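You operate a simulated robot arm through the tools that you are given. There is no shell and no other tool. Be economical: measure what you need, move in short steps, check, and stop when the job is done.

The job below is to be done with a simulated robot arm. You get a single attempt, and the scene is never put back.

TASK
Unbolt the bracket from the bracket clamp: bolt into the teal tray, bracket into the grey tray.
Fine: slacken it with the socket key, put the key back, open the clamp once the bolt is out. Set down upright: teal socket key, what you pick out.

The check looks at the end state, three seconds after you hand in, the way a careful person would. Anything else that was tipped, shoved, dropped, spilled or broken makes it a failure.

THE ROBOT
A 7-joint arm with a two-finger parallel gripper, fixed in place. Base frame: the origin is at the foot of the arm, x ahead of it, y to its left, z up; the work surface is at about z = 800. Readings come in mm, rad, newtons and seconds.
With the tool pointing down near the work surface it reaches from about 440 to 920 mm from the base axis. Its first joint turns from -2.496 to 2.496 rad. Payload 3 kg.
The tool frame sits at the grasp point between the pads (the TCP): z along the fingers, y along the line on which they close. The tips reach 30 mm beyond it. Largest opening 94 mm; finger width 28, thickness 10; the body of the gripper, 50 by 96 mm, starts 55 mm behind the TCP.
Orientation is told as [roll, pitch, yaw] about the base's x, y, z axes, in that order, counted from this pose: with the fingers straight down and closing along the base's y, the tool's x points along the base's -x, its y along +y and its z along -z.

THE INTERFACE
- The arm moves only by the tool servo_tool. Its argument "steps" is a list that holds one entry, the list of rows, each a list of 7 numbers: the closure in counts, from 0 (fully open) to 255 (shut), then the shift along the tool's x, y, z in mm, then the turn, a rotation vector about the tool's x, y, z in rad. In form: [[[fingers, tx, ty, tz, wx, wy, wz], ...]]. A call has 1 to 20 rows; each row is the pose to reach, as a shift and turn from the pose commanded when the call began, along the tool's axes at that moment. A row lasts 0.2 s, in which the tool goes at most 50 mm and 0.15 rad; a call with a longer step from one row to the next is refused whole, and so is a gripper value outside its range. Where a pose cannot be reached the arm comes as near as it can. A force on the tool above 90 N (or 10 N above the force at the start of the call, whichever is more), or a blocked arm, ends the call early, and 0.2 s more pass. Each finger travels about 72 mm/s and halts on what it meets, pressing with about 38 N; the grip force reading is that of the motor and also rises with nothing between the fingers. The clock runs only during rows and for 0.2 s after the last one: add rows that repeat a pose to give the fingers time. It gives the time, the measured TCP pose, the force on the tool (base axes), the opening and the grip force at its end, in the units of the frame above (readings bear some noise), with the torque about the TCP (base axes, N m) and any sound that the robot's microphone picked up.
- Cameras (640 x 400 px; columns grow to the right, rows downward): "scene" is fixed at [52.1, -649.6, 1569.9]; the picture's right is [0.87, -0.49, 0.00], its down [-0.25, -0.44, -0.86] and it looks along [0.42, 0.75, -0.51] (base axes); focal length 372 px, centre (320, 200). "wrist" rides on the gripper at [76, 14, -103] in the tool frame; the picture's right is [-0.18, 0.98, 0.00], its down [-0.75, -0.14, -0.64] and it looks along [-0.63, -0.12, 0.77] (tool axes); focal length 243 px, centre (320, 200). There is no depth. A picture from a camera that has moved, and an enlarged one, comes with that camera's place and axes in the base frame and with its lens.
- snapshot(camera): a new picture of that camera. It takes no simulated time.
- inspect(camera, box): a new picture of the part [left, top, right, bottom] of that camera's present view, enlarged. It takes no simulated time.
- sign_off(): hands the job in; it is judged then, once.

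Work in short steps. Places have to be worked out from the pictures, the camera data and where the tool is seen: move nearer, look again, correct. Check each grasp and each placing, and mend what went wrong. You have 120 turns and 76 pictures in all, those below and enlarged ones among them. Open the gripper and draw the arm clear of the work before you hand the job in, unless the task says otherwise; then end with one line.

The tools are called after ">>>" as a command line: name --argument value ..., lists and objects as JSON in quotes. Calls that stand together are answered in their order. servo_tool: Moves the arm, as the interface text tells. Its arguments: {"type":"object","properties":{"steps":{"type":"array"}},"required":["steps"]} The other tools are called the same way: snapshot (camera) takes a picture; inspect (camera, box) takes an enlarged picture of a part of a camera's view; sign_off () hands the job in.

At the start:

```text
clock: 0.0
tcp_pos: [468.5, 373.2, 1141.6]
orientation: [0.001, 0.001, -0.002]
force: [-0.7, 0.1, -0.5]
wrist_torque: [0.01, 0.01, 0.02]
gripper_width: 94.0
gripper_force: 0.1
```

scene: 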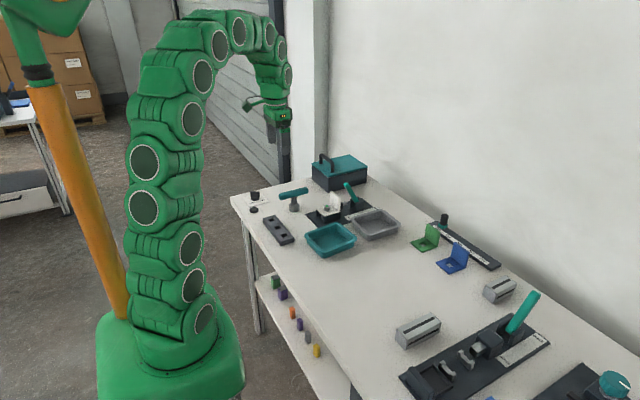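
wrist: 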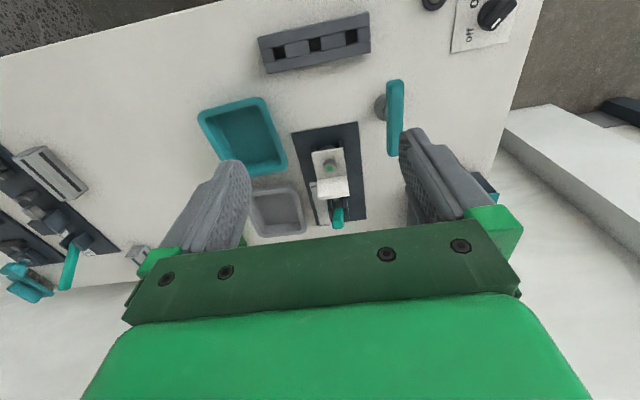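

I start with enlarged views of the clamp, the key and the trays.

>>> inspect --camera "scene" --box '[230, 140, 420, 260]'

>>> inspect --camera "wrist" --box '[180, 0, 540, 240]'

```text
3.33 times, centred on (325, 200) of scene
camera zoom: at [52.1, -649.6, 1569.9], right [0.87, -0.49, 0.0], down [-0.25, -0.44, -0.86], along [0.42, 0.75, -0.51], focal length 1241 px, centre (303, 200)
```

zoom: 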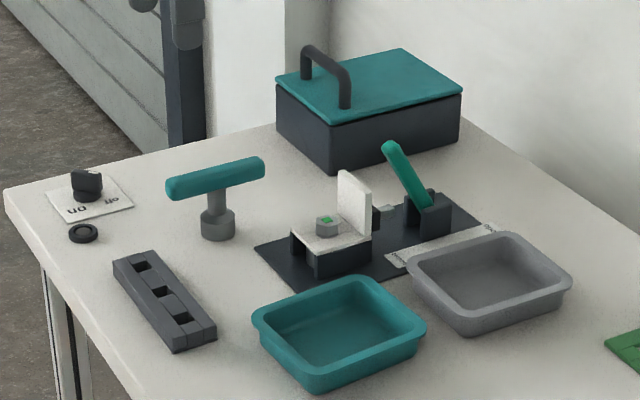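

```text
1.67 times, centred on (360, 120) of wrist
camera zoom: at [392.0, 388.0, 1245.6], right [0.18, 0.98, 0.0], down [0.75, -0.14, 0.64], along [0.63, -0.12, -0.77], focal length 404 px, centre (253, 333)
```

zoom: 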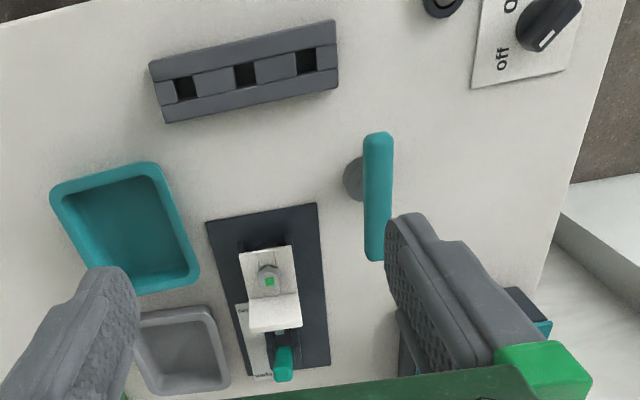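

Rough estimates: clamp bolt near (635,360,~860), key handle near (542,468), running along x. I move down to z≈980 for a closer look.

>>> servo_tool --steps '[[[0, -15, 0, 40, 0, 0, 0], [0, -30, 0, 80, 0, 0, 0], [0, -45, 0, 120, 0, 0, 0], [0, -60, 0, 160, 0, 0, 0], [0, -60, 0, 160, 0, 0, 0]]]'

>>> snapshot --camera "wrist"

```text
clock: 1.2
tcp_pos: [527.6, 375.0, 981.0]
orientation: [0.001, 0.0, 0.0]
force: [-0.4, 0.0, -0.1]
wrist_torque: [0.01, 0.03, 0.02]
gripper_width: 93.8
gripper_force: 0.1
```

```text
71 pictures are left
camera wrist: at [451.7, 388.8, 1084.5], right [0.18, 0.98, 0.0], down [0.75, -0.14, 0.64], along [0.63, -0.12, -0.77], focal length 243 px, centre (320, 200)
```

wrist: 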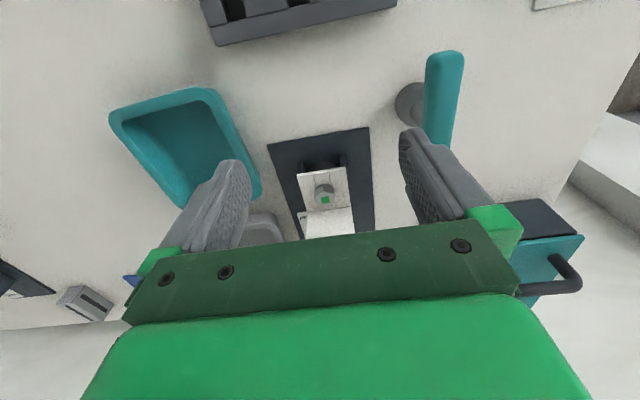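

I enlarge the clamp and key in this view so I can triangulate.

>>> inspect --camera "wrist" --box '[250, 120, 400, 240]'

>>> inspect --camera "scene" --box '[300, 175, 380, 225]'

>>> inspect --camera "scene" --box '[240, 175, 320, 225]'

```text
3.33 times, centred on (325, 180) of wrist
camera zoom: at [451.7, 388.8, 1084.5], right [0.18, 0.98, 0.0], down [0.75, -0.14, 0.64], along [0.63, -0.12, -0.77], focal length 809 px, centre (303, 267)
```

zoom: 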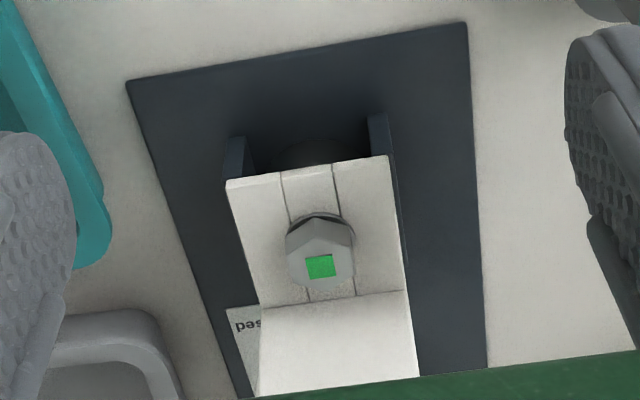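

```text
8.00 times, centred on (340, 200) of scene
camera zoom: at [52.1, -649.6, 1569.9], right [0.87, -0.49, 0.0], down [-0.25, -0.44, -0.86], along [0.42, 0.75, -0.51], focal length 2978 px, centre (160, 200)
```

zoom: 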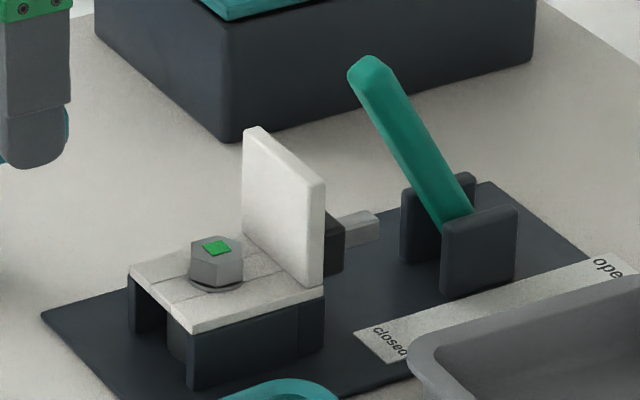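

```text
8.00 times, centred on (280, 200) of scene
camera zoom: at [52.1, -649.6, 1569.9], right [0.87, -0.49, 0.0], down [-0.25, -0.44, -0.86], along [0.42, 0.75, -0.51], focal length 2978 px, centre (640, 200)
```

zoom: 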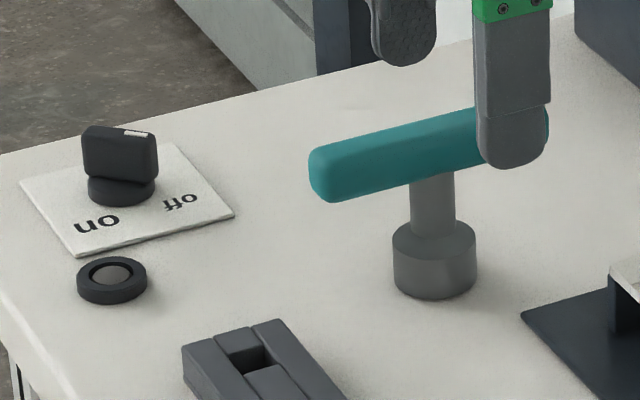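

Triangulation puts the bolt top at about (645,359,851). The key stands near (562,467) with its handle at z≈870, along x. I move above the key for an accurate look.

>>> servo_tool --steps '[[[0, -12, 30, 0, 0, 0, 0], [0, -22, 60, 0, 0, 0, 0], [0, -32, 92, 6, 0, 0, 0], [0, -32, 92, 6, 0, 0, 0]]]'

>>> snapshot --camera "wrist"

>>> inspect --camera "scene" --box '[240, 145, 336, 205]'

```text
clock: 2.2
tcp_pos: [561.6, 464.2, 974.2]
orientation: [0.0, 0.0, 0.0]
force: [0.2, 0.1, 0.9]
wrist_torque: [0.04, -0.02, -0.01]
gripper_width: 93.8
gripper_force: 0.0
```

```text
67 pictures are left
camera wrist: at [485.5, 479.5, 1077.8], right [0.18, 0.98, 0.0], down [0.75, -0.14, 0.64], along [0.63, -0.12, -0.77], focal length 243 px, centre (320, 200)
```

wrist: 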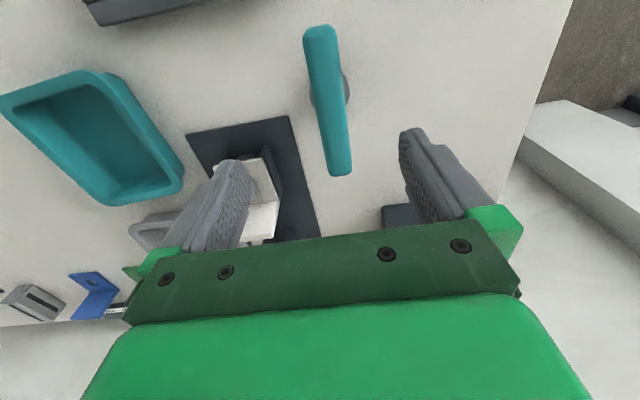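

```text
6.67 times, centred on (288, 175) of scene
camera zoom: at [52.1, -649.6, 1569.9], right [0.87, -0.49, 0.0], down [-0.25, -0.44, -0.86], along [0.42, 0.75, -0.51], focal length 2482 px, centre (533, 367)
```

zoom: 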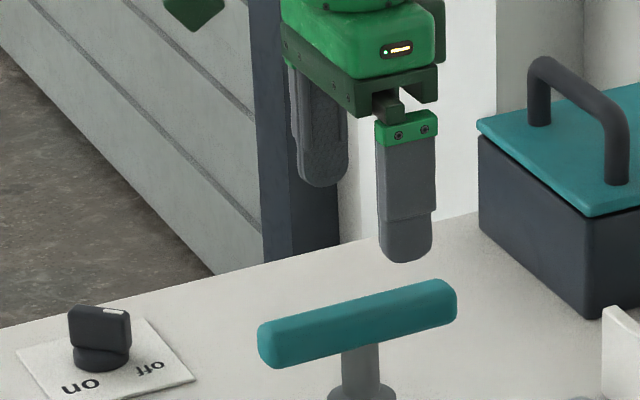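

From this nearly overhead view, the handle is centred at about (560,476) and lies along x. I shift +11.5 in y, go partway down and check the alignment.

>>> servo_tool --steps '[[[0, 0, 11.5, 0, 0, 0, 0], [0, 0, 11.5, 30, 0, 0, 0], [0, 0, 11.5, 54, 0, 0, 0], [0, 0, 11.5, 54, 0, 0, 0]]]'

>>> snapshot --camera "wrist"

>>> inspect --camera "scene" --box '[240, 155, 336, 215]'

```text
clock: 3.2
tcp_pos: [561.1, 474.9, 921.3]
orientation: [-0.001, 0.0, 0.001]
force: [0.2, 0.6, -0.2]
wrist_torque: [-0.02, 0.0, 0.01]
gripper_width: 93.9
gripper_force: 0.1
```

```text
65 pictures are left
camera wrist: at [484.3, 490.3, 1024.9], right [0.18, 0.98, 0.0], down [0.75, -0.14, 0.64], along [0.63, -0.12, -0.77], focal length 243 px, centre (320, 200)
```

wrist: 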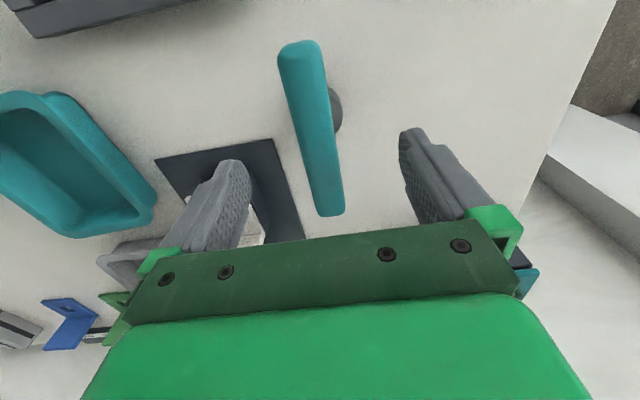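

```text
6.67 times, centred on (288, 185) of scene
camera zoom: at [52.1, -649.6, 1569.9], right [0.87, -0.49, 0.0], down [-0.25, -0.44, -0.86], along [0.42, 0.75, -0.51], focal length 2482 px, centre (533, 300)
```

zoom: 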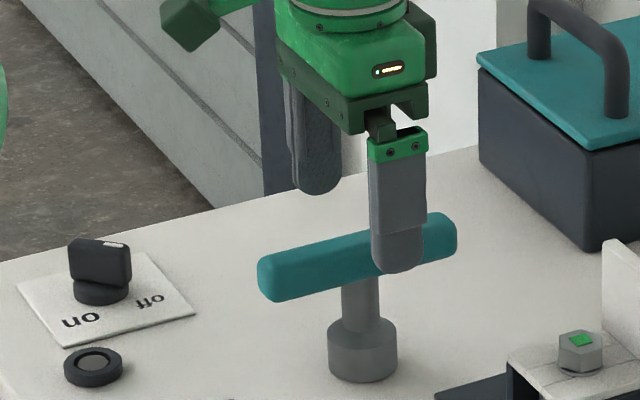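

The handle axis looks about 2.5 mm to the -y side, so I correct that, descend to the handle height (z≈870) and check before closing.

>>> servo_tool --steps '[[[0, 0, -2.5, 10, 0, 0, 0], [0, 0, -2.5, 30, 0, 0, 0], [0, 0, -2.5, 51, 0, 0, 0], [0, 0, -2.5, 51, 0, 0, 0]]]'

>>> snapshot --camera "wrist"

>>> inspect --camera "scene" --box '[240, 155, 336, 215]'

```text
clock: 4.2
tcp_pos: [560.6, 473.9, 868.7]
orientation: [0.0, -0.001, -0.001]
force: [0.5, -0.1, -0.2]
wrist_torque: [-0.01, -0.03, 0.02]
gripper_width: 94.0
gripper_force: 0.0
```

```text
63 pictures are left
camera wrist: at [484.1, 488.0, 973.7], right [0.19, 0.98, 0.0], down [0.75, -0.14, 0.64], along [0.63, -0.12, -0.77], focal length 243 px, centre (320, 200)
```

wrist: 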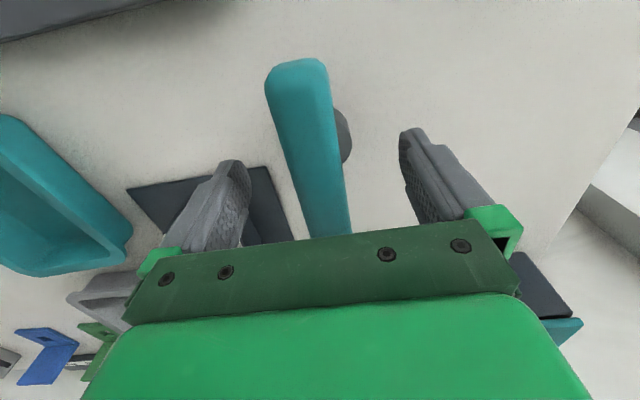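

```text
6.67 times, centred on (288, 185) of scene
camera zoom: at [52.1, -649.6, 1569.9], right [0.87, -0.49, 0.0], down [-0.25, -0.44, -0.86], along [0.42, 0.75, -0.51], focal length 2482 px, centre (533, 300)
```

zoom: 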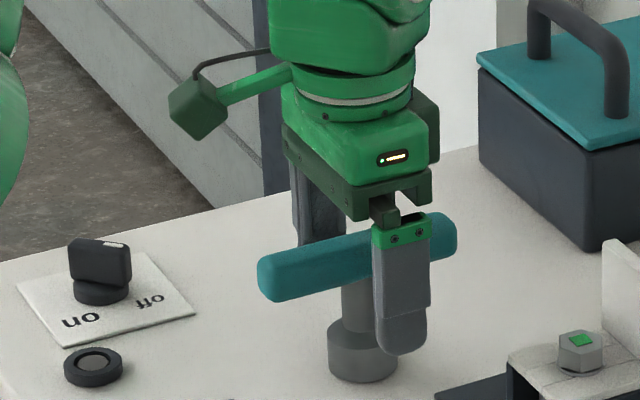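

The fingers straddle the handle with x aligned to the key axis. The handle centre looks a few mm higher, so I rise 6 mm and close.

>>> servo_tool --steps '[[[0, 0, -1, -6, 0, 0, 0], [120, 0, -1, -6, 0, 0, 0], [255, 0, -1, -6, 0, 0, 0], [255, 0, -1, -6, 0, 0, 0], [255, 0, -1, -6, 0, 0, 0], [255, 0, -1, -6, 0, 0, 0], [255, 0, -1, -6, 0, 0, 0]]]'

>>> snapshot --camera "wrist"

```text
clock: 5.8
tcp_pos: [559.6, 472.6, 877.3]
orientation: [-0.001, -0.001, -0.001]
force: [0.4, 0.8, 0.1]
wrist_torque: [0.02, 0.0, -0.01]
gripper_width: 28.1
gripper_force: 38.2
```

```text
61 pictures are left
camera wrist: at [483.8, 486.9, 980.0], right [0.18, 0.98, 0.0], down [0.75, -0.14, 0.64], along [0.63, -0.12, -0.77], focal length 243 px, centre (320, 200)
```

wrist: 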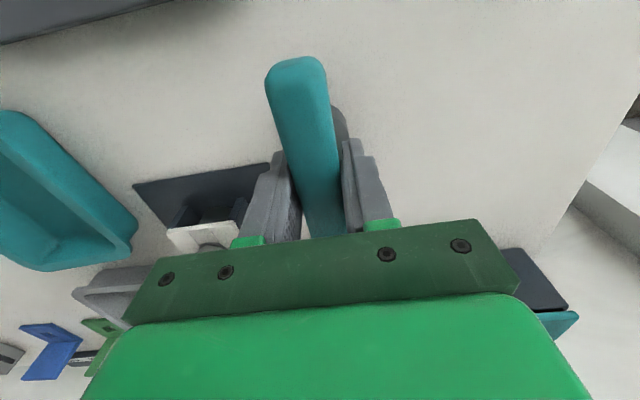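

The key is gripped at 28 mm. To keep the fingertips above the bracket's upright when the key is seated, I regrip about 6 mm higher, then lift.

>>> servo_tool --steps '[[[150, 0, 0, 0, 0, 0, 0], [150, 0, 0, 0, 0, 0, 0], [150, 0, 0, -6, 0, 0, 0], [255, 0, 0, -6, 0, 0, 0], [255, 0, 0, -6, 0, 0, 0], [255, 0, 0, -6, 0, 0, 0], [255, 0, 0, -6, 0, 0, 0]]]'

>>> servo_tool --steps '[[[255, 0, 0, -10, 0, 0, 0], [255, 0, 0, -40, 0, 0, 0], [255, 0, 0, -80, 0, 0, 0], [255, 0, 0, -110, 0, 0, 0], [255, 0, 0, -110, 0, 0, 0]]]'

>>> snapshot --camera "scene"

```text
clock: 7.4
tcp_pos: [560.7, 472.0, 882.3]
orientation: [0.0, 0.001, -0.003]
force: [-1.3, -0.7, 2.2]
wrist_torque: [-0.06, 0.07, -0.01]
gripper_width: 28.0
gripper_force: 38.6
```

```text
clock: 8.6
tcp_pos: [559.8, 471.9, 994.3]
orientation: [0.0, -0.001, -0.003]
force: [0.1, 0.7, -2.8]
wrist_torque: [-0.02, -0.01, 0.02]
gripper_width: 27.9
gripper_force: 38.0
```

```text
60 pictures are left
```

scene: 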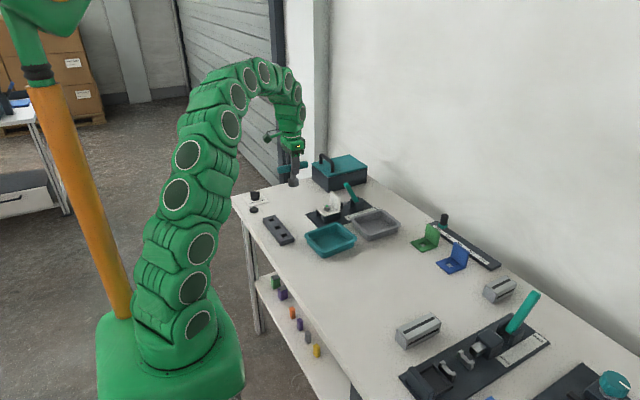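

The key is held level and torque-free, and its base sits 82 mm below the TCP. Now I zoom in on the bolt hex and the socket.

>>> inspect --camera "scene" --box '[314, 194, 346, 214]'

>>> inspect --camera "scene" --box '[264, 140, 328, 190]'

```text
16.00 times, centred on (330, 204) of scene
camera zoom: at [52.1, -649.6, 1569.9], right [0.87, -0.49, 0.0], down [-0.25, -0.44, -0.86], along [0.42, 0.75, -0.51], focal length 5956 px, centre (160, 136)
```

zoom: 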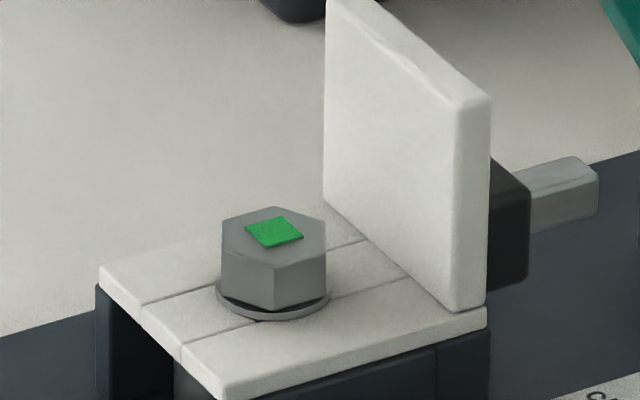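

```text
8.00 times, centred on (296, 165) of scene
camera zoom: at [52.1, -649.6, 1569.9], right [0.87, -0.49, 0.0], down [-0.25, -0.44, -0.86], along [0.42, 0.75, -0.51], focal length 2978 px, centre (512, 480)
```

zoom: 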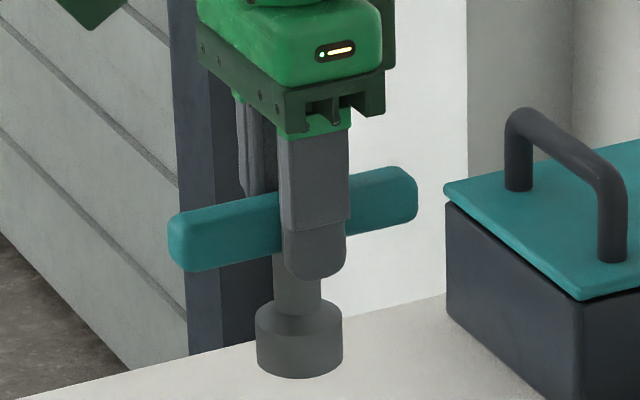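

The hex has vertices along ±x and is 24 mm across flats. I carry the key at this height to hover over my bolt estimate (644,362), then compare the two in the scene view.

>>> servo_tool --steps '[[[255, -20, -26, 0, 0, 0, 0], [255, -42, -55, 0, 0, 0, 0], [255, -63, -82, 0, 0, 0, 0], [255, -84, -110, 0, 0, 0, 0], [255, -84, -110, 0, 0, 0, 0], [255, -84, -110, 0, 0, 0, 0]]]'

>>> inspect --camera "scene" --box '[298, 160, 362, 210]'

>>> snapshot --camera "wrist"

```text
clock: 10.0
tcp_pos: [644.2, 364.0, 993.9]
orientation: [-0.001, 0.0, 0.0]
force: [0.4, 0.3, -2.6]
wrist_torque: [-0.01, 0.01, 0.01]
gripper_width: 28.0
gripper_force: 38.2
```

```text
8.00 times, centred on (330, 185) of scene
camera zoom: at [52.1, -649.6, 1569.9], right [0.87, -0.49, 0.0], down [-0.25, -0.44, -0.86], along [0.42, 0.75, -0.51], focal length 2978 px, centre (240, 320)
```

zoom: 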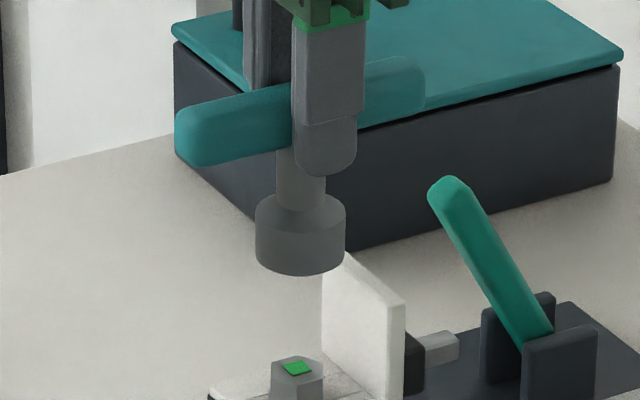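

```text
56 pictures are left
camera wrist: at [568.0, 378.8, 1097.4], right [0.18, 0.98, 0.0], down [0.75, -0.14, 0.64], along [0.63, -0.12, -0.77], focal length 243 px, centre (320, 200)
```

wrist: 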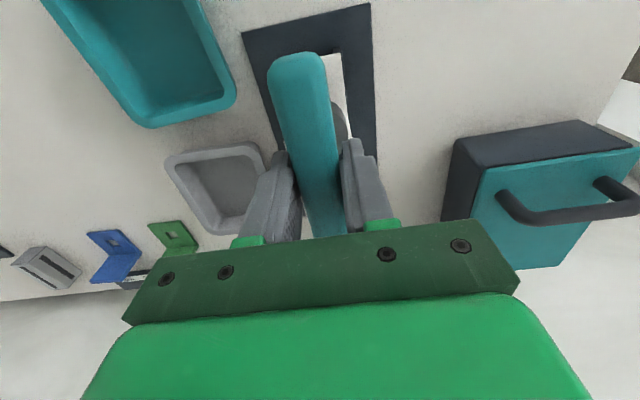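

In the image the socket lines up with the bolt, but depth and height are ambiguous by about 3 mm. I take two offset wrist views, bolt on each side of the held key, to fix it.

>>> servo_tool --steps '[[[255, 22, 33, 0, 0, 0, 0], [255, 44, 66, 0, 0, 0, 0], [255, 44, 66, 0, 0, 0, 0], [255, 44, 66, 0, 0, 0, 0]]]'

>>> inspect --camera "wrist" --box '[210, 70, 306, 130]'

>>> servo_tool --steps '[[[255, 0, -44, 0, 0, 0, 0], [255, 0, -88, 0, 0, 0, 0], [255, 0, -132, 0, 0, 0, 0], [255, 0, -132, 0, 0, 0, 0], [255, 0, -132, 0, 0, 0, 0]]]'

>>> inspect --camera "wrist" --box '[330, 80, 426, 140]'

```text
clock: 11.0
tcp_pos: [601.3, 431.2, 992.8]
orientation: [0.002, -0.001, 0.0]
force: [-1.1, 0.6, -2.2]
wrist_torque: [-0.03, -0.02, 0.0]
gripper_width: 28.0
gripper_force: 37.7
```

```text
6.67 times, centred on (258, 100) of wrist
camera zoom: at [524.7, 444.6, 1097.0], right [0.18, 0.98, 0.0], down [0.75, -0.14, 0.64], along [0.63, -0.12, -0.77], focal length 1618 px, centre (733, 867)
```

zoom: 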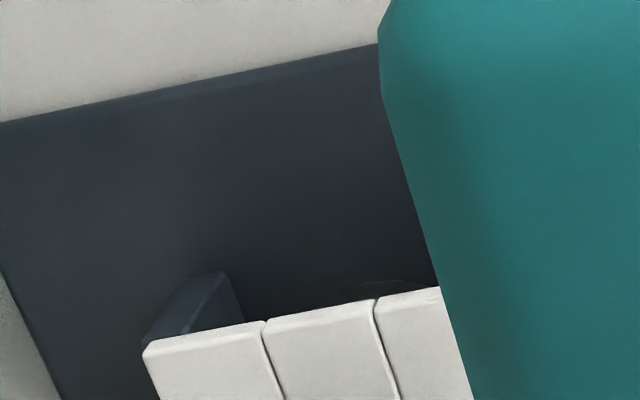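

```text
clock: 12.2
tcp_pos: [600.9, 298.3, 992.0]
orientation: [0.0, -0.001, 0.0]
force: [0.6, -0.1, -1.7]
wrist_torque: [0.02, 0.01, 0.01]
gripper_width: 28.0
gripper_force: 37.9
```

```text
6.67 times, centred on (378, 110) of wrist
camera zoom: at [524.2, 311.9, 1096.1], right [0.18, 0.98, 0.0], down [0.75, -0.14, 0.64], along [0.63, -0.12, -0.77], focal length 1618 px, centre (-67, 800)
```

zoom: 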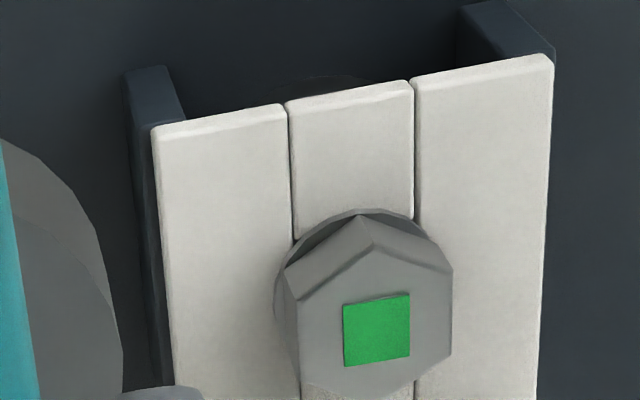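

Combining the views puts the bolt axis at about (642.5,361) and its top at z≈853. I move there, lower to a few mm above the head, and look.

>>> servo_tool --steps '[[[255, -14, 20, 0, 0, 0, 0], [255, -28, 42, 0, 0, 0, 0], [255, -41.5, 62.5, 0, 0, 0, 0], [255, -41.5, 62.5, 0, 0, 0, 0], [255, -41.5, 62.5, 25, 0, 0, 0], [255, -41.5, 62.5, 48, 0, 0, 0], [255, -41.5, 62.5, 48, 0, 0, 0], [255, -41.5, 62.5, 48, 0, 0, 0]]]'

>>> inspect --camera "scene" --box '[306, 170, 370, 220]'

```text
clock: 14.0
tcp_pos: [641.3, 358.8, 944.3]
orientation: [0.0, -0.001, -0.002]
force: [-1.2, 1.8, -1.7]
wrist_torque: [-0.02, 0.0, 0.0]
gripper_width: 27.9
gripper_force: 38.6
```

```text
8.00 times, centred on (338, 195) of scene
camera zoom: at [52.1, -649.6, 1569.9], right [0.87, -0.49, 0.0], down [-0.25, -0.44, -0.86], along [0.42, 0.75, -0.51], focal length 2978 px, centre (176, 240)
```

zoom: 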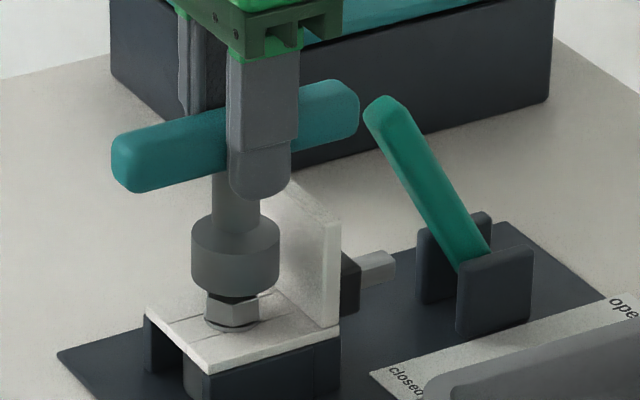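

The socket sits about 1.5 mm too far along the image's right, so I nudge it (-1.2,+0.8) and lower in small steps while watching force.

>>> servo_tool --steps '[[[255, 1.2, 0.8, 0, 0, 0, 0], [255, 1.2, 0.8, 3, 0, 0, 0], [255, 1.2, 0.8, 6, 0, 0, 0], [255, 1.2, 0.8, 8, 0, 0, 0], [255, 1.2, 0.8, 10, 0, 0, 0], [255, 1.2, 0.8, 10, 0, 0, 0]]]'

```text
clock: 15.4
tcp_pos: [640.8, 360.2, 935.3]
orientation: [0.0, 0.001, -0.002]
force: [0.1, 0.2, -1.7]
wrist_torque: [0.0, 0.0, -0.01]
gripper_width: 27.8
gripper_force: 38.4
```

No contact yet. I keep lowering in small steps.

>>> servo_tool --steps '[[[255, 0, 0, 1.5, 0, 0, 0], [255, 0, 0, 3, 0, 0, 0], [255, 0, 0, 4, 0, 0, 0], [255, 0, 0, 4, 0, 0, 0]]]'

>>> inspect --camera "scene" --box '[306, 170, 370, 220]'

```text
clock: 16.4
tcp_pos: [640.1, 360.4, 929.4]
orientation: [0.001, -0.001, 0.0]
force: [1.2, 0.2, -1.5]
wrist_torque: [0.0, 0.0, 0.01]
gripper_width: 28.3
gripper_force: 37.8
```

```text
8.00 times, centred on (338, 195) of scene
camera zoom: at [52.1, -649.6, 1569.9], right [0.87, -0.49, 0.0], down [-0.25, -0.44, -0.86], along [0.42, 0.75, -0.51], focal length 2978 px, centre (176, 240)
```

zoom: 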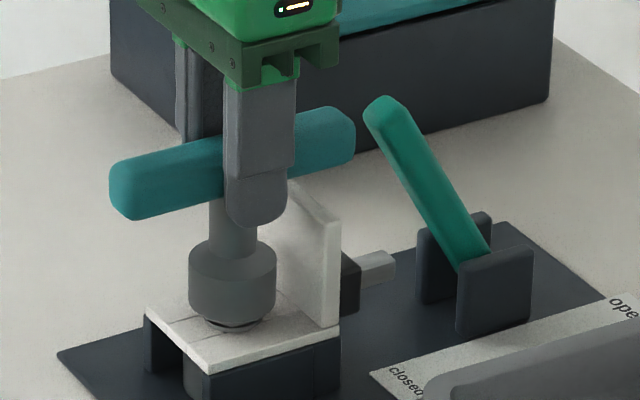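

The socket is sliding over the head freely, so I continue to the seat.

>>> servo_tool --steps '[[[255, 0, 0, 1.5, 0, 0, 0], [255, 0, 0, 3, 0, 0, 0], [255, 0, 0, 4.5, 0, 0, 0], [255, 0, 0, 4.5, 0, 0, 0]]]'

```text
clock: 17.4
tcp_pos: [639.6, 360.6, 926.0]
orientation: [0.001, -0.001, -0.001]
force: [-0.1, 0.2, -1.6]
wrist_torque: [-0.03, 0.03, 0.04]
gripper_width: 28.0
gripper_force: 37.5
```

The socket is down around the head (base at z≈844). I turn counter-clockwise seen from above (negative about tool z) and watch torque and sound.

>>> servo_tool --steps '[[[255, 0, 0, 0, 0, 0, -0.08], [255, 0, 0, 0, 0, 0, -0.16], [255, 0, 0, 0, 0, 0, -0.24], [255, 0, 0, 0, 0, 0, -0.32], [255, 0, 0, 0, 0, 0, -0.32]]]'

>>> inspect --camera "scene" --box '[306, 170, 370, 220]'

```text
clock: 18.6
tcp_pos: [640.4, 361.6, 926.2]
orientation: [0.0, 0.003, 0.32]
force: [-5.2, -3.3, -4.9]
wrist_torque: [-0.21, 0.33, -0.39]
gripper_width: 28.2
gripper_force: 37.9
```

```text
8.00 times, centred on (338, 195) of scene
camera zoom: at [52.1, -649.6, 1569.9], right [0.87, -0.49, 0.0], down [-0.25, -0.44, -0.86], along [0.42, 0.75, -0.51], focal length 2978 px, centre (176, 240)
```

zoom: 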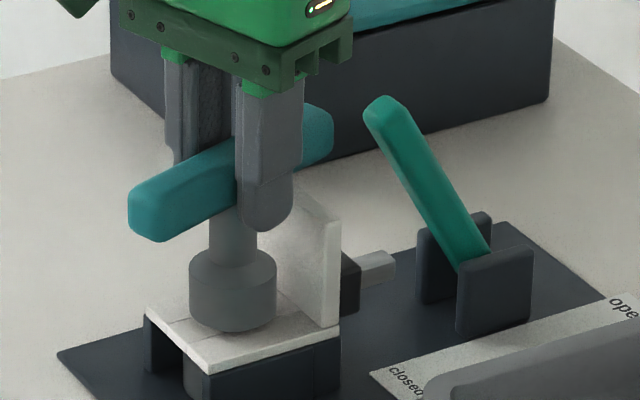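

There is a resisting torque of -0.39 N·m, so the bolt is engaged. I keep turning.

>>> servo_tool --steps '[[[255, 0, 0, 0, 0, 0, -0.1], [255, 0, 0, 0, 0, 0, -0.2], [255, 0, 0, 0, 0, 0, -0.3], [255, 0, 0, 0, 0, 0, -0.4], [255, 0, 0, 0, 0, 0, -0.5], [255, 0, 0, 0, 0, 0, -0.6], [255, 0, 0, 0, 0, 0, -0.6]]]'

```text
clock: 20.2
tcp_pos: [641.8, 360.2, 926.0]
orientation: [0.0, 0.0, 0.92]
force: [-6.7, -5.4, 0.0]
wrist_torque: [-0.39, 0.5, -0.54]
gripper_width: 28.2
gripper_force: 38.2
```

Torque is now -0.54 N·m with slight side load. I continue while easing about 0.5 mm toward the load direction.

>>> servo_tool --steps '[[[255, 0.6, 0.2, 0, 0, 0, -0.1], [255, 0.6, 0.2, 0, 0, 0, -0.2], [255, 0.6, 0.2, 0, 0, 0, -0.3], [255, 0.6, 0.2, 0, 0, 0, -0.4], [255, 0.6, 0.2, 0, 0, 0, -0.5], [255, 0.6, 0.2, 0, 0, 0, -0.6], [255, 0.6, 0.2, 0, 0, 0, -0.6]]]'

>>> inspect --camera "scene" --box '[298, 170, 362, 220]'

```text
clock: 21.8
tcp_pos: [640.3, 360.9, 926.6]
orientation: [0.0, 0.001, 1.519]
force: [0.8, 11.6, 3.8]
wrist_torque: [0.96, -0.01, -0.22]
gripper_width: 28.0
gripper_force: 38.1
```

```text
8.00 times, centred on (330, 195) of scene
camera zoom: at [52.1, -649.6, 1569.9], right [0.87, -0.49, 0.0], down [-0.25, -0.44, -0.86], along [0.42, 0.75, -0.51], focal length 2978 px, centre (240, 240)
```

zoom: 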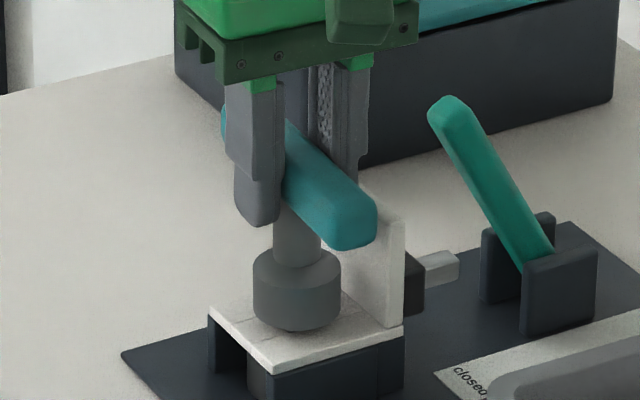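

Torque dropped to -0.22 N·m and the side load is now +y. I ease back and continue another 0.6 rad.

>>> servo_tool --steps '[[[255, -0.5, 0, 0, 0, 0, -0.1], [255, -0.5, 0, 0, 0, 0, -0.2], [255, -0.5, 0, 0, 0, 0, -0.3], [255, -0.5, 0, 0, 0, 0, -0.4], [255, -0.5, 0, 0, 0, 0, -0.5], [255, -0.5, 0, 0, 0, 0, -0.6], [255, -0.5, 0, 0, 0, 0, -0.6]]]'

>>> inspect --camera "scene" --box '[298, 170, 362, 220]'

```text
clock: 23.4
tcp_pos: [639.6, 361.5, 925.9]
orientation: [0.001, 0.0, 2.121]
force: [-2.8, 0.8, 13.5]
wrist_torque: [0.16, 0.22, -0.03]
gripper_width: 28.0
gripper_force: 38.1
```

```text
8.00 times, centred on (330, 195) of scene
camera zoom: at [52.1, -649.6, 1569.9], right [0.87, -0.49, 0.0], down [-0.25, -0.44, -0.86], along [0.42, 0.75, -0.51], focal length 2978 px, centre (240, 240)
```

zoom: 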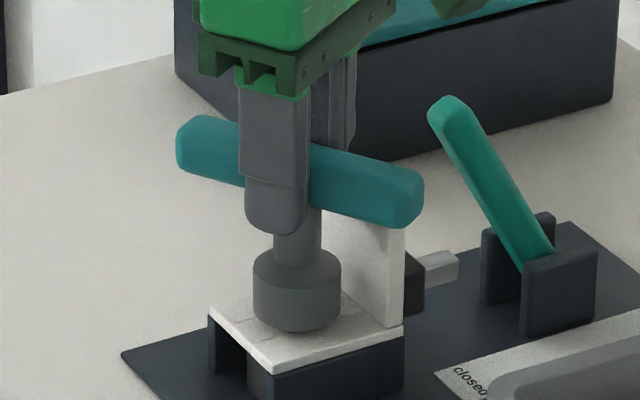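

Torque is near zero and an upward push of +13 N appeared, so the bolt is backing out. I add 0.5 rad while rising 2 mm.

>>> servo_tool --steps '[[[255, 0, 0, -1, 0, 0, -0.1], [255, 0, 0, -1.5, 0, 0, -0.2], [255, 0, 0, -2, 0, 0, -0.3], [255, 0, 0, -2, 0, 0, -0.4], [255, 0, 0, -2, 0, 0, -0.5], [255, 0, 0, -2, 0, 0, -0.5]]]'

```text
clock: 24.8
tcp_pos: [640.2, 361.4, 927.7]
orientation: [-0.002, 0.0, 2.621]
force: [-5.7, -1.8, -5.6]
wrist_torque: [-0.06, 0.37, -0.04]
gripper_width: 28.2
gripper_force: 38.1
```

The torque stays near zero, so the bolt is loose. I lift the key straight off and check the bolt.

>>> servo_tool --steps '[[[255, 0, 0, -4, 0, 0, 0], [255, 0, 0, -10, 0, 0, 0], [255, 0, 0, -20, 0, 0, 0], [255, 0, 0, -45, 0, 0, 0], [255, 0, 0, -70, 0, 0, 0], [255, 0, 0, -70, 0, 0, 0]]]'

>>> inspect --camera "scene" --box '[298, 165, 362, 215]'

```text
clock: 26.2
tcp_pos: [639.7, 361.1, 997.6]
orientation: [0.003, -0.001, 2.619]
force: [-0.3, 0.0, -3.2]
wrist_torque: [-0.03, 0.0, 0.01]
gripper_width: 28.1
gripper_force: 38.1
```

```text
8.00 times, centred on (330, 190) of scene
camera zoom: at [52.1, -649.6, 1569.9], right [0.87, -0.49, 0.0], down [-0.25, -0.44, -0.86], along [0.42, 0.75, -0.51], focal length 2978 px, centre (240, 280)
```

zoom: 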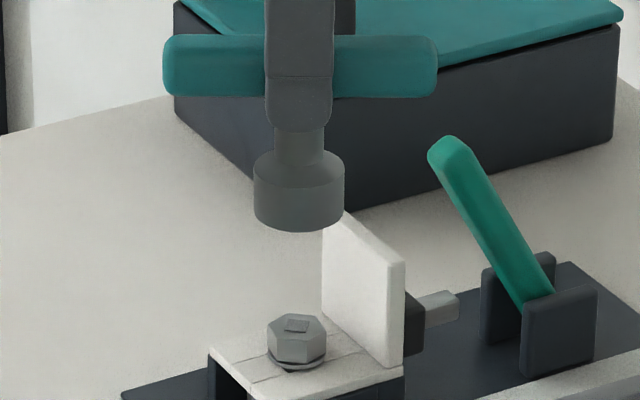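

The mark on the bolt has gone from green to grey and the bolt has turned. I zoom to confirm.

>>> inspect --camera "scene" --box '[316, 194, 348, 214]'

```text
16.00 times, centred on (332, 204) of scene
camera zoom: at [52.1, -649.6, 1569.9], right [0.87, -0.49, 0.0], down [-0.25, -0.44, -0.86], along [0.42, 0.75, -0.51], focal length 5956 px, centre (128, 136)
```

zoom: 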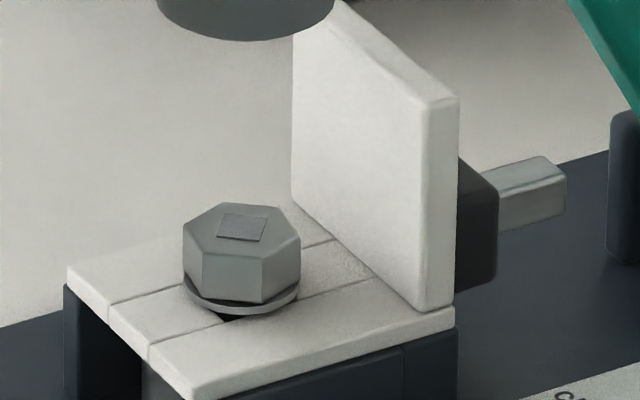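

The bolt is slack and its washer is loose. Now I return the key, first unwinding the yaw in place.

>>> servo_tool --steps '[[[255, 0, 0, 0, 0, 0, 0.138], [255, 0, 0, 0, 0, 0, 0.276], [255, 0, 0, 0, 0, 0, 0.414], [255, 0, 0, 0, 0, 0, 0.552], [255, 0, 0, 0, 0, 0, 0.69], [255, 0, 0, 0, 0, 0, 0.828], [255, 0, 0, 0, 0, 0, 0.966], [255, 0, 0, 0, 0, 0, 1.104], [255, 0, 0, 0, 0, 0, 1.242], [255, 0, 0, 0, 0, 0, 1.38], [255, 0, 0, 0, 0, 0, 1.518], [255, 0, 0, 0, 0, 0, 1.656], [255, 0, 0, 0, 0, 0, 1.794], [255, 0, 0, 0, 0, 0, 1.932], [255, 0, 0, 0, 0, 0, 2.07], [255, 0, 0, 0, 0, 0, 2.208], [255, 0, 0, 0, 0, 0, 2.346], [255, 0, 0, 0, 0, 0, 2.484], [255, 0, 0, 0, 0, 0, 2.62], [255, 0, 0, 0, 0, 0, 2.62]]]'

```text
clock: 30.4
tcp_pos: [639.5, 361.2, 998.0]
orientation: [-0.002, 0.0, -0.001]
force: [0.1, 0.1, -1.8]
wrist_torque: [-0.02, -0.01, 0.03]
gripper_width: 27.7
gripper_force: 38.1
```

Yaw is back at 0. I carry the key over its original spot (560.3,472.3) and lower it to 10 mm above the table.

>>> servo_tool --steps '[[[255, 20, 28, 0, 0, 0, 0], [255, 40, 56, 0, 0, 0, 0], [255, 60, 84, 0, 0, 0, 0], [255, 79.3, 111, 0, 0, 0, 0], [255, 79.3, 111, 0, 0, 0, 0], [255, 79.3, 111, 40, 0, 0, 0], [255, 79.3, 111, 80, 0, 0, 0], [255, 79.3, 111, 106, 0, 0, 0], [255, 79.3, 111, 106, 0, 0, 0]]]'

>>> inspect --camera "scene" --box '[264, 160, 328, 210]'

```text
clock: 32.4
tcp_pos: [560.5, 473.2, 890.7]
orientation: [0.001, 0.0, 0.0]
force: [0.0, 0.3, -1.0]
wrist_torque: [-0.01, -0.01, -0.03]
gripper_width: 27.8
gripper_force: 38.3
```

```text
8.00 times, centred on (296, 185) of scene
camera zoom: at [52.1, -649.6, 1569.9], right [0.87, -0.49, 0.0], down [-0.25, -0.44, -0.86], along [0.42, 0.75, -0.51], focal length 2978 px, centre (512, 320)
```

zoom: 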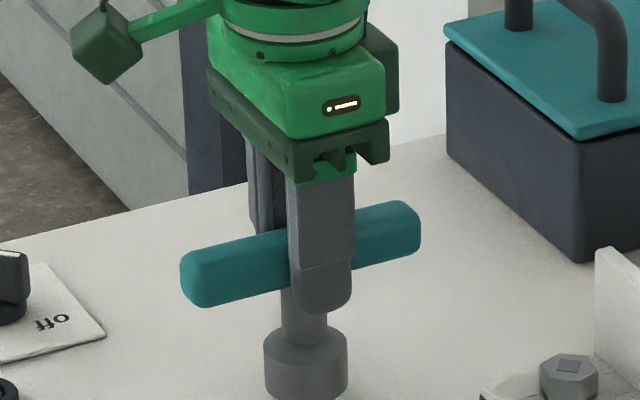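

The key is upright over its original spot. I lower it slowly until it touches.

>>> servo_tool --steps '[[[255, 0, 0, 3, 0, 0, 0], [255, 0, 0, 5, 0, 0, 0], [255, 0, 0, 7, 0, 0, 0], [255, 0, 0, 8, 0, 0, 0], [255, 0, 0, 8.5, 0, 0, 0], [255, 0, 0, 8.5, 0, 0, 0]]]'

```text
clock: 33.8
tcp_pos: [561.0, 471.4, 884.5]
orientation: [-0.001, 0.0, -0.001]
force: [0.1, -0.1, -2.5]
wrist_torque: [-0.02, -0.02, -0.03]
gripper_width: 28.0
gripper_force: 38.3
```

It is still hanging free, so I lower further in 0.7 mm steps.

>>> servo_tool --steps '[[[255, 0, 0, 0.7, 0, 0, 0], [255, 0, 0, 1.4, 0, 0, 0], [255, 0, 0, 1.4, 0, 0, 0]]]'

```text
clock: 34.6
tcp_pos: [561.1, 471.6, 883.2]
orientation: [0.003, -0.001, 0.001]
force: [0.3, 1.7, 15.5]
wrist_torque: [-0.11, -0.25, 0.04]
gripper_width: 28.0
gripper_force: 38.2
```

The socket is on the table (+15 N). I relax 0.4 mm, release, and rise straight up.

>>> servo_tool --steps '[[[255, 0, 0, -0.4, 0, 0, 0], [255, 0, 0, -0.4, 0, 0, 0], [160, 0, 0, -0.4, 0, 0, 0], [120, 0, 0, -0.4, 0, 0, 0], [60, 0, 0, -0.4, 0, 0, 0], [0, 0, 0, -0.4, 0, 0, 0], [0, 0, 0, -0.4, 0, 0, 0]]]'

>>> servo_tool --steps '[[[0, 0, 0, -40, 0, 0, 0], [0, 0, 0, -80, 0, 0, 0], [0, 0, 0, -110, 0, 0, 0], [0, 0, 0, -110, 0, 0, 0]]]'

>>> inspect --camera "scene" --box '[240, 145, 368, 225]'

```text
clock: 36.2
tcp_pos: [560.7, 471.3, 883.0]
orientation: [0.001, 0.0, 0.0]
force: [0.1, 0.1, -0.6]
wrist_torque: [0.01, 0.01, 0.03]
gripper_width: 93.9
gripper_force: 0.0
```

```text
clock: 37.2
tcp_pos: [560.5, 472.8, 993.0]
orientation: [0.001, -0.001, -0.001]
force: [0.4, 0.6, -0.1]
wrist_torque: [0.02, 0.02, -0.02]
gripper_width: 94.2
gripper_force: 0.1
```

```text
5.00 times, centred on (304, 185) of scene
camera zoom: at [52.1, -649.6, 1569.9], right [0.87, -0.49, 0.0], down [-0.25, -0.44, -0.86], along [0.42, 0.75, -0.51], focal length 1861 px, centre (400, 275)
```

zoom: 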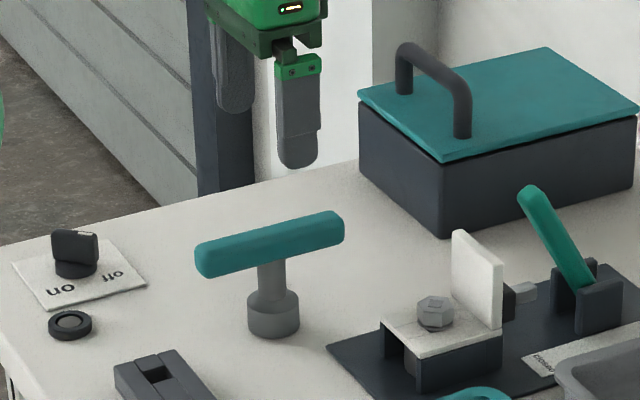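

The key is upright at its place. From the key's seated pose the bolt axis is at about (640.3,361). The hex has turned about 24° net, so I grip it at yaw +0.42. I hover over it and look.

>>> servo_tool --steps '[[[0, -20, -28, 0, 0, 0, -0.1], [0, -40, -56, 0, 0, 0, -0.2], [0, -60, -84, 0, 0, 0, -0.3], [0, -80, -111.5, 0, 0, 0, -0.42], [0, -80, -111.5, 0, 0, 0, -0.42], [130, -80, -111.5, 40, 0, 0, -0.42], [141, -80, -111.5, 60, 0, 0, -0.42], [141, -80, -111.5, 60, 0, 0, -0.42], [141, -80, -111.5, 60, 0, 0, -0.42]]]'

>>> inspect --camera "wrist" --box '[240, 90, 400, 190]'

>>> inspect --camera "scene" --box '[298, 165, 362, 215]'

```text
clock: 39.2
tcp_pos: [640.1, 360.1, 934.7]
orientation: [0.0, 0.001, 0.418]
force: [0.5, 0.4, 0.3]
wrist_torque: [0.0, 0.01, -0.01]
gripper_width: 42.0
gripper_force: 0.0
```

```text
4.00 times, centred on (320, 140) of wrist
camera zoom: at [565.3, 342.2, 1038.2], right [-0.23, 0.97, 0.0], down [0.75, 0.18, 0.64], along [0.62, 0.15, -0.77], focal length 970 px, centre (320, 440)
```

zoom: 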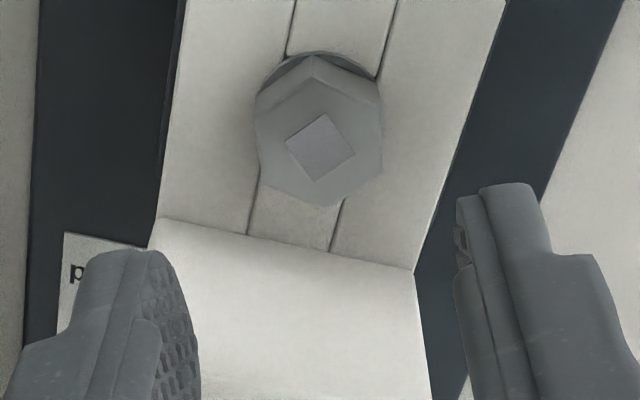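

```text
8.00 times, centred on (330, 190) of scene
camera zoom: at [52.1, -649.6, 1569.9], right [0.87, -0.49, 0.0], down [-0.25, -0.44, -0.86], along [0.42, 0.75, -0.51], focal length 2978 px, centre (240, 280)
```

zoom: 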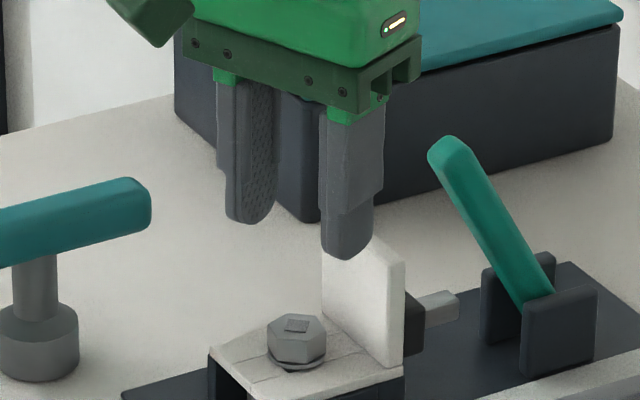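

The flats face the fingers and the bolt is centred at column 320. I descend so the tips straddle the head (tips at z≈845).

>>> servo_tool --steps '[[[141, 0, 0, 25, 0, 0, 0], [141, 0, 0, 45, 0, 0, 0], [141, 0, 0, 54, 0, 0, 0], [141, 0, 0, 59, 0, 0, 0], [141, 0, 0, 59, 0, 0, 0]]]'

>>> inspect --camera "wrist" --box '[240, 90, 400, 190]'

>>> inspect --camera "scene" --box '[306, 180, 354, 214]'

```text
clock: 40.4
tcp_pos: [640.3, 360.8, 873.6]
orientation: [0.0, -0.002, 0.419]
force: [-1.3, 0.7, -0.2]
wrist_torque: [0.01, 0.0, 0.01]
gripper_width: 42.1
gripper_force: 0.0
```

```text
4.00 times, centred on (320, 140) of wrist
camera zoom: at [565.6, 342.9, 977.7], right [-0.23, 0.97, 0.0], down [0.75, 0.18, 0.64], along [0.62, 0.15, -0.77], focal length 970 px, centre (320, 440)
```

zoom: 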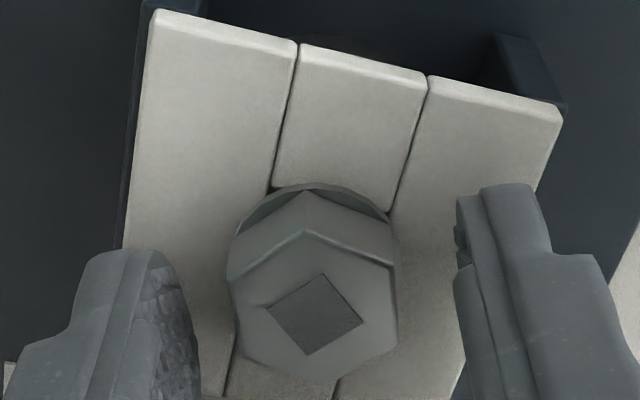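

```text
11.76 times, centred on (330, 197) of scene
camera zoom: at [52.1, -649.6, 1569.9], right [0.87, -0.49, 0.0], down [-0.25, -0.44, -0.86], along [0.42, 0.75, -0.51], focal length 4379 px, centre (202, 235)
```

zoom: 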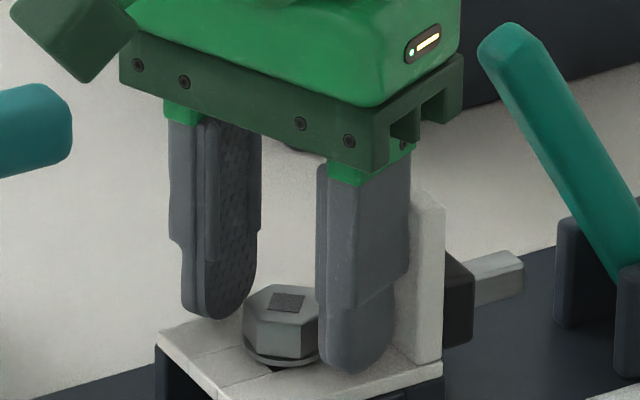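

The tips straddle the head, clear of the plate and the upright. I close on the flats.

>>> servo_tool --steps '[[[170, 0, 0, 0, 0, 0, 0], [200, 0, 0, 0, 0, 0, 0], [255, 0, 0, 0, 0, 0, 0], [255, 0, 0, 0, 0, 0, 0], [255, 0, 0, 0, 0, 0, 0], [255, 0, 0, 0, 0, 0, 0]]]'

>>> inspect --camera "wrist" --box '[240, 90, 400, 190]'

```text
clock: 41.8
tcp_pos: [640.4, 359.0, 874.0]
orientation: [0.0, -0.002, 0.42]
force: [6.9, -7.2, 0.9]
wrist_torque: [-0.2, -0.22, 0.04]
gripper_width: 23.1
gripper_force: 37.5
```

```text
4.00 times, centred on (320, 140) of wrist
camera zoom: at [565.8, 342.5, 977.8], right [-0.23, 0.97, 0.0], down [0.75, 0.18, 0.64], along [0.62, 0.15, -0.77], focal length 970 px, centre (320, 440)
```

zoom: 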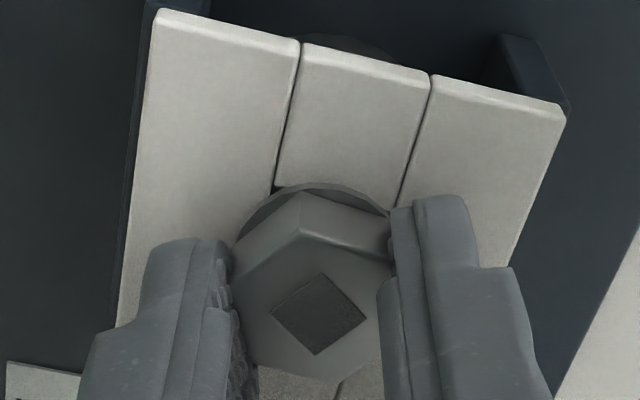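

Gripped on the flats at 23 mm. I lift slowly at first and check for drag.

>>> servo_tool --steps '[[[255, 0, 0, -2, 0, 0, 0], [255, 0, 0, -5, 0, 0, 0], [255, 0, 0, -10, 0, 0, 0], [255, 0, 0, -15, 0, 0, 0], [255, 0, 0, -15, 0, 0, 0]]]'

>>> inspect --camera "scene" --box '[306, 180, 354, 214]'

```text
clock: 43.0
tcp_pos: [642.1, 360.0, 889.2]
orientation: [0.0, 0.001, 0.419]
force: [0.1, 0.4, -0.4]
wrist_torque: [-0.01, 0.07, -0.01]
gripper_width: 0.0
gripper_force: 33.3
```

```text
11.76 times, centred on (330, 197) of scene
camera zoom: at [52.1, -649.6, 1569.9], right [0.87, -0.49, 0.0], down [-0.25, -0.44, -0.86], along [0.42, 0.75, -0.51], focal length 4379 px, centre (202, 235)
```

zoom: 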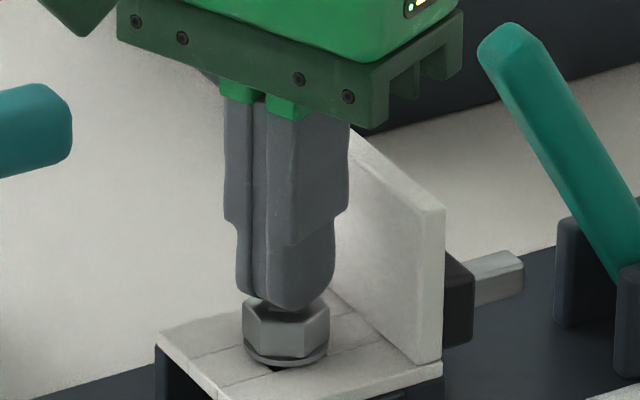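

The fingers slipped off the top and the bolt is still seated upright. The grip was too shallow or the bolt still holds. I reopen, go back and lower carefully until the tips nearly touch the plate.

>>> servo_tool --steps '[[[141, 0, 0, -6, 0, 0, 0], [141, 0, 0, -6, 0, 0, 0], [141, 0, 0, -6, 0, 0, 0], [141, 0, 0, 5, 0, 0, 0], [141, 0, 0, 15, 0, 0, 0], [141, 0, 0, 16, 0, 0, 0], [141, 0, 0, 17, 0, 0, 0], [141, 0, 0, 17, 0, 0, 0]]]'

>>> inspect --camera "scene" --box '[310, 190, 350, 215]'

```text
clock: 44.8
tcp_pos: [640.7, 359.3, 873.1]
orientation: [0.002, 0.0, 0.419]
force: [-0.4, 0.6, -0.4]
wrist_torque: [0.02, 0.0, 0.01]
gripper_width: 42.3
gripper_force: 0.2
```

```text
16.00 times, centred on (330, 202) of scene
camera zoom: at [52.1, -649.6, 1569.9], right [0.87, -0.49, 0.0], down [-0.25, -0.44, -0.86], along [0.42, 0.75, -0.51], focal length 5956 px, centre (160, 160)
```

zoom: 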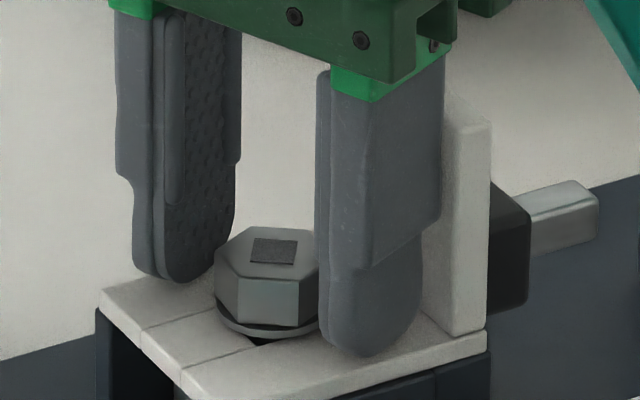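

I lower in 0.7 mm increments and watch for plate contact.

>>> servo_tool --steps '[[[141, 0, 0, 0.7, 0, 0, 0], [141, 0, 0, 1.4, 0, 0, 0], [141, 0, 0, 2, 0, 0, 0], [141, 0, 0, 2, 0, 0, 0]]]'

```text
clock: 45.8
tcp_pos: [641.0, 360.8, 869.6]
orientation: [0.0, 0.0, 0.418]
force: [-1.5, -0.6, 6.0]
wrist_torque: [-0.04, 0.03, -0.04]
gripper_width: 41.8
gripper_force: 0.0
```

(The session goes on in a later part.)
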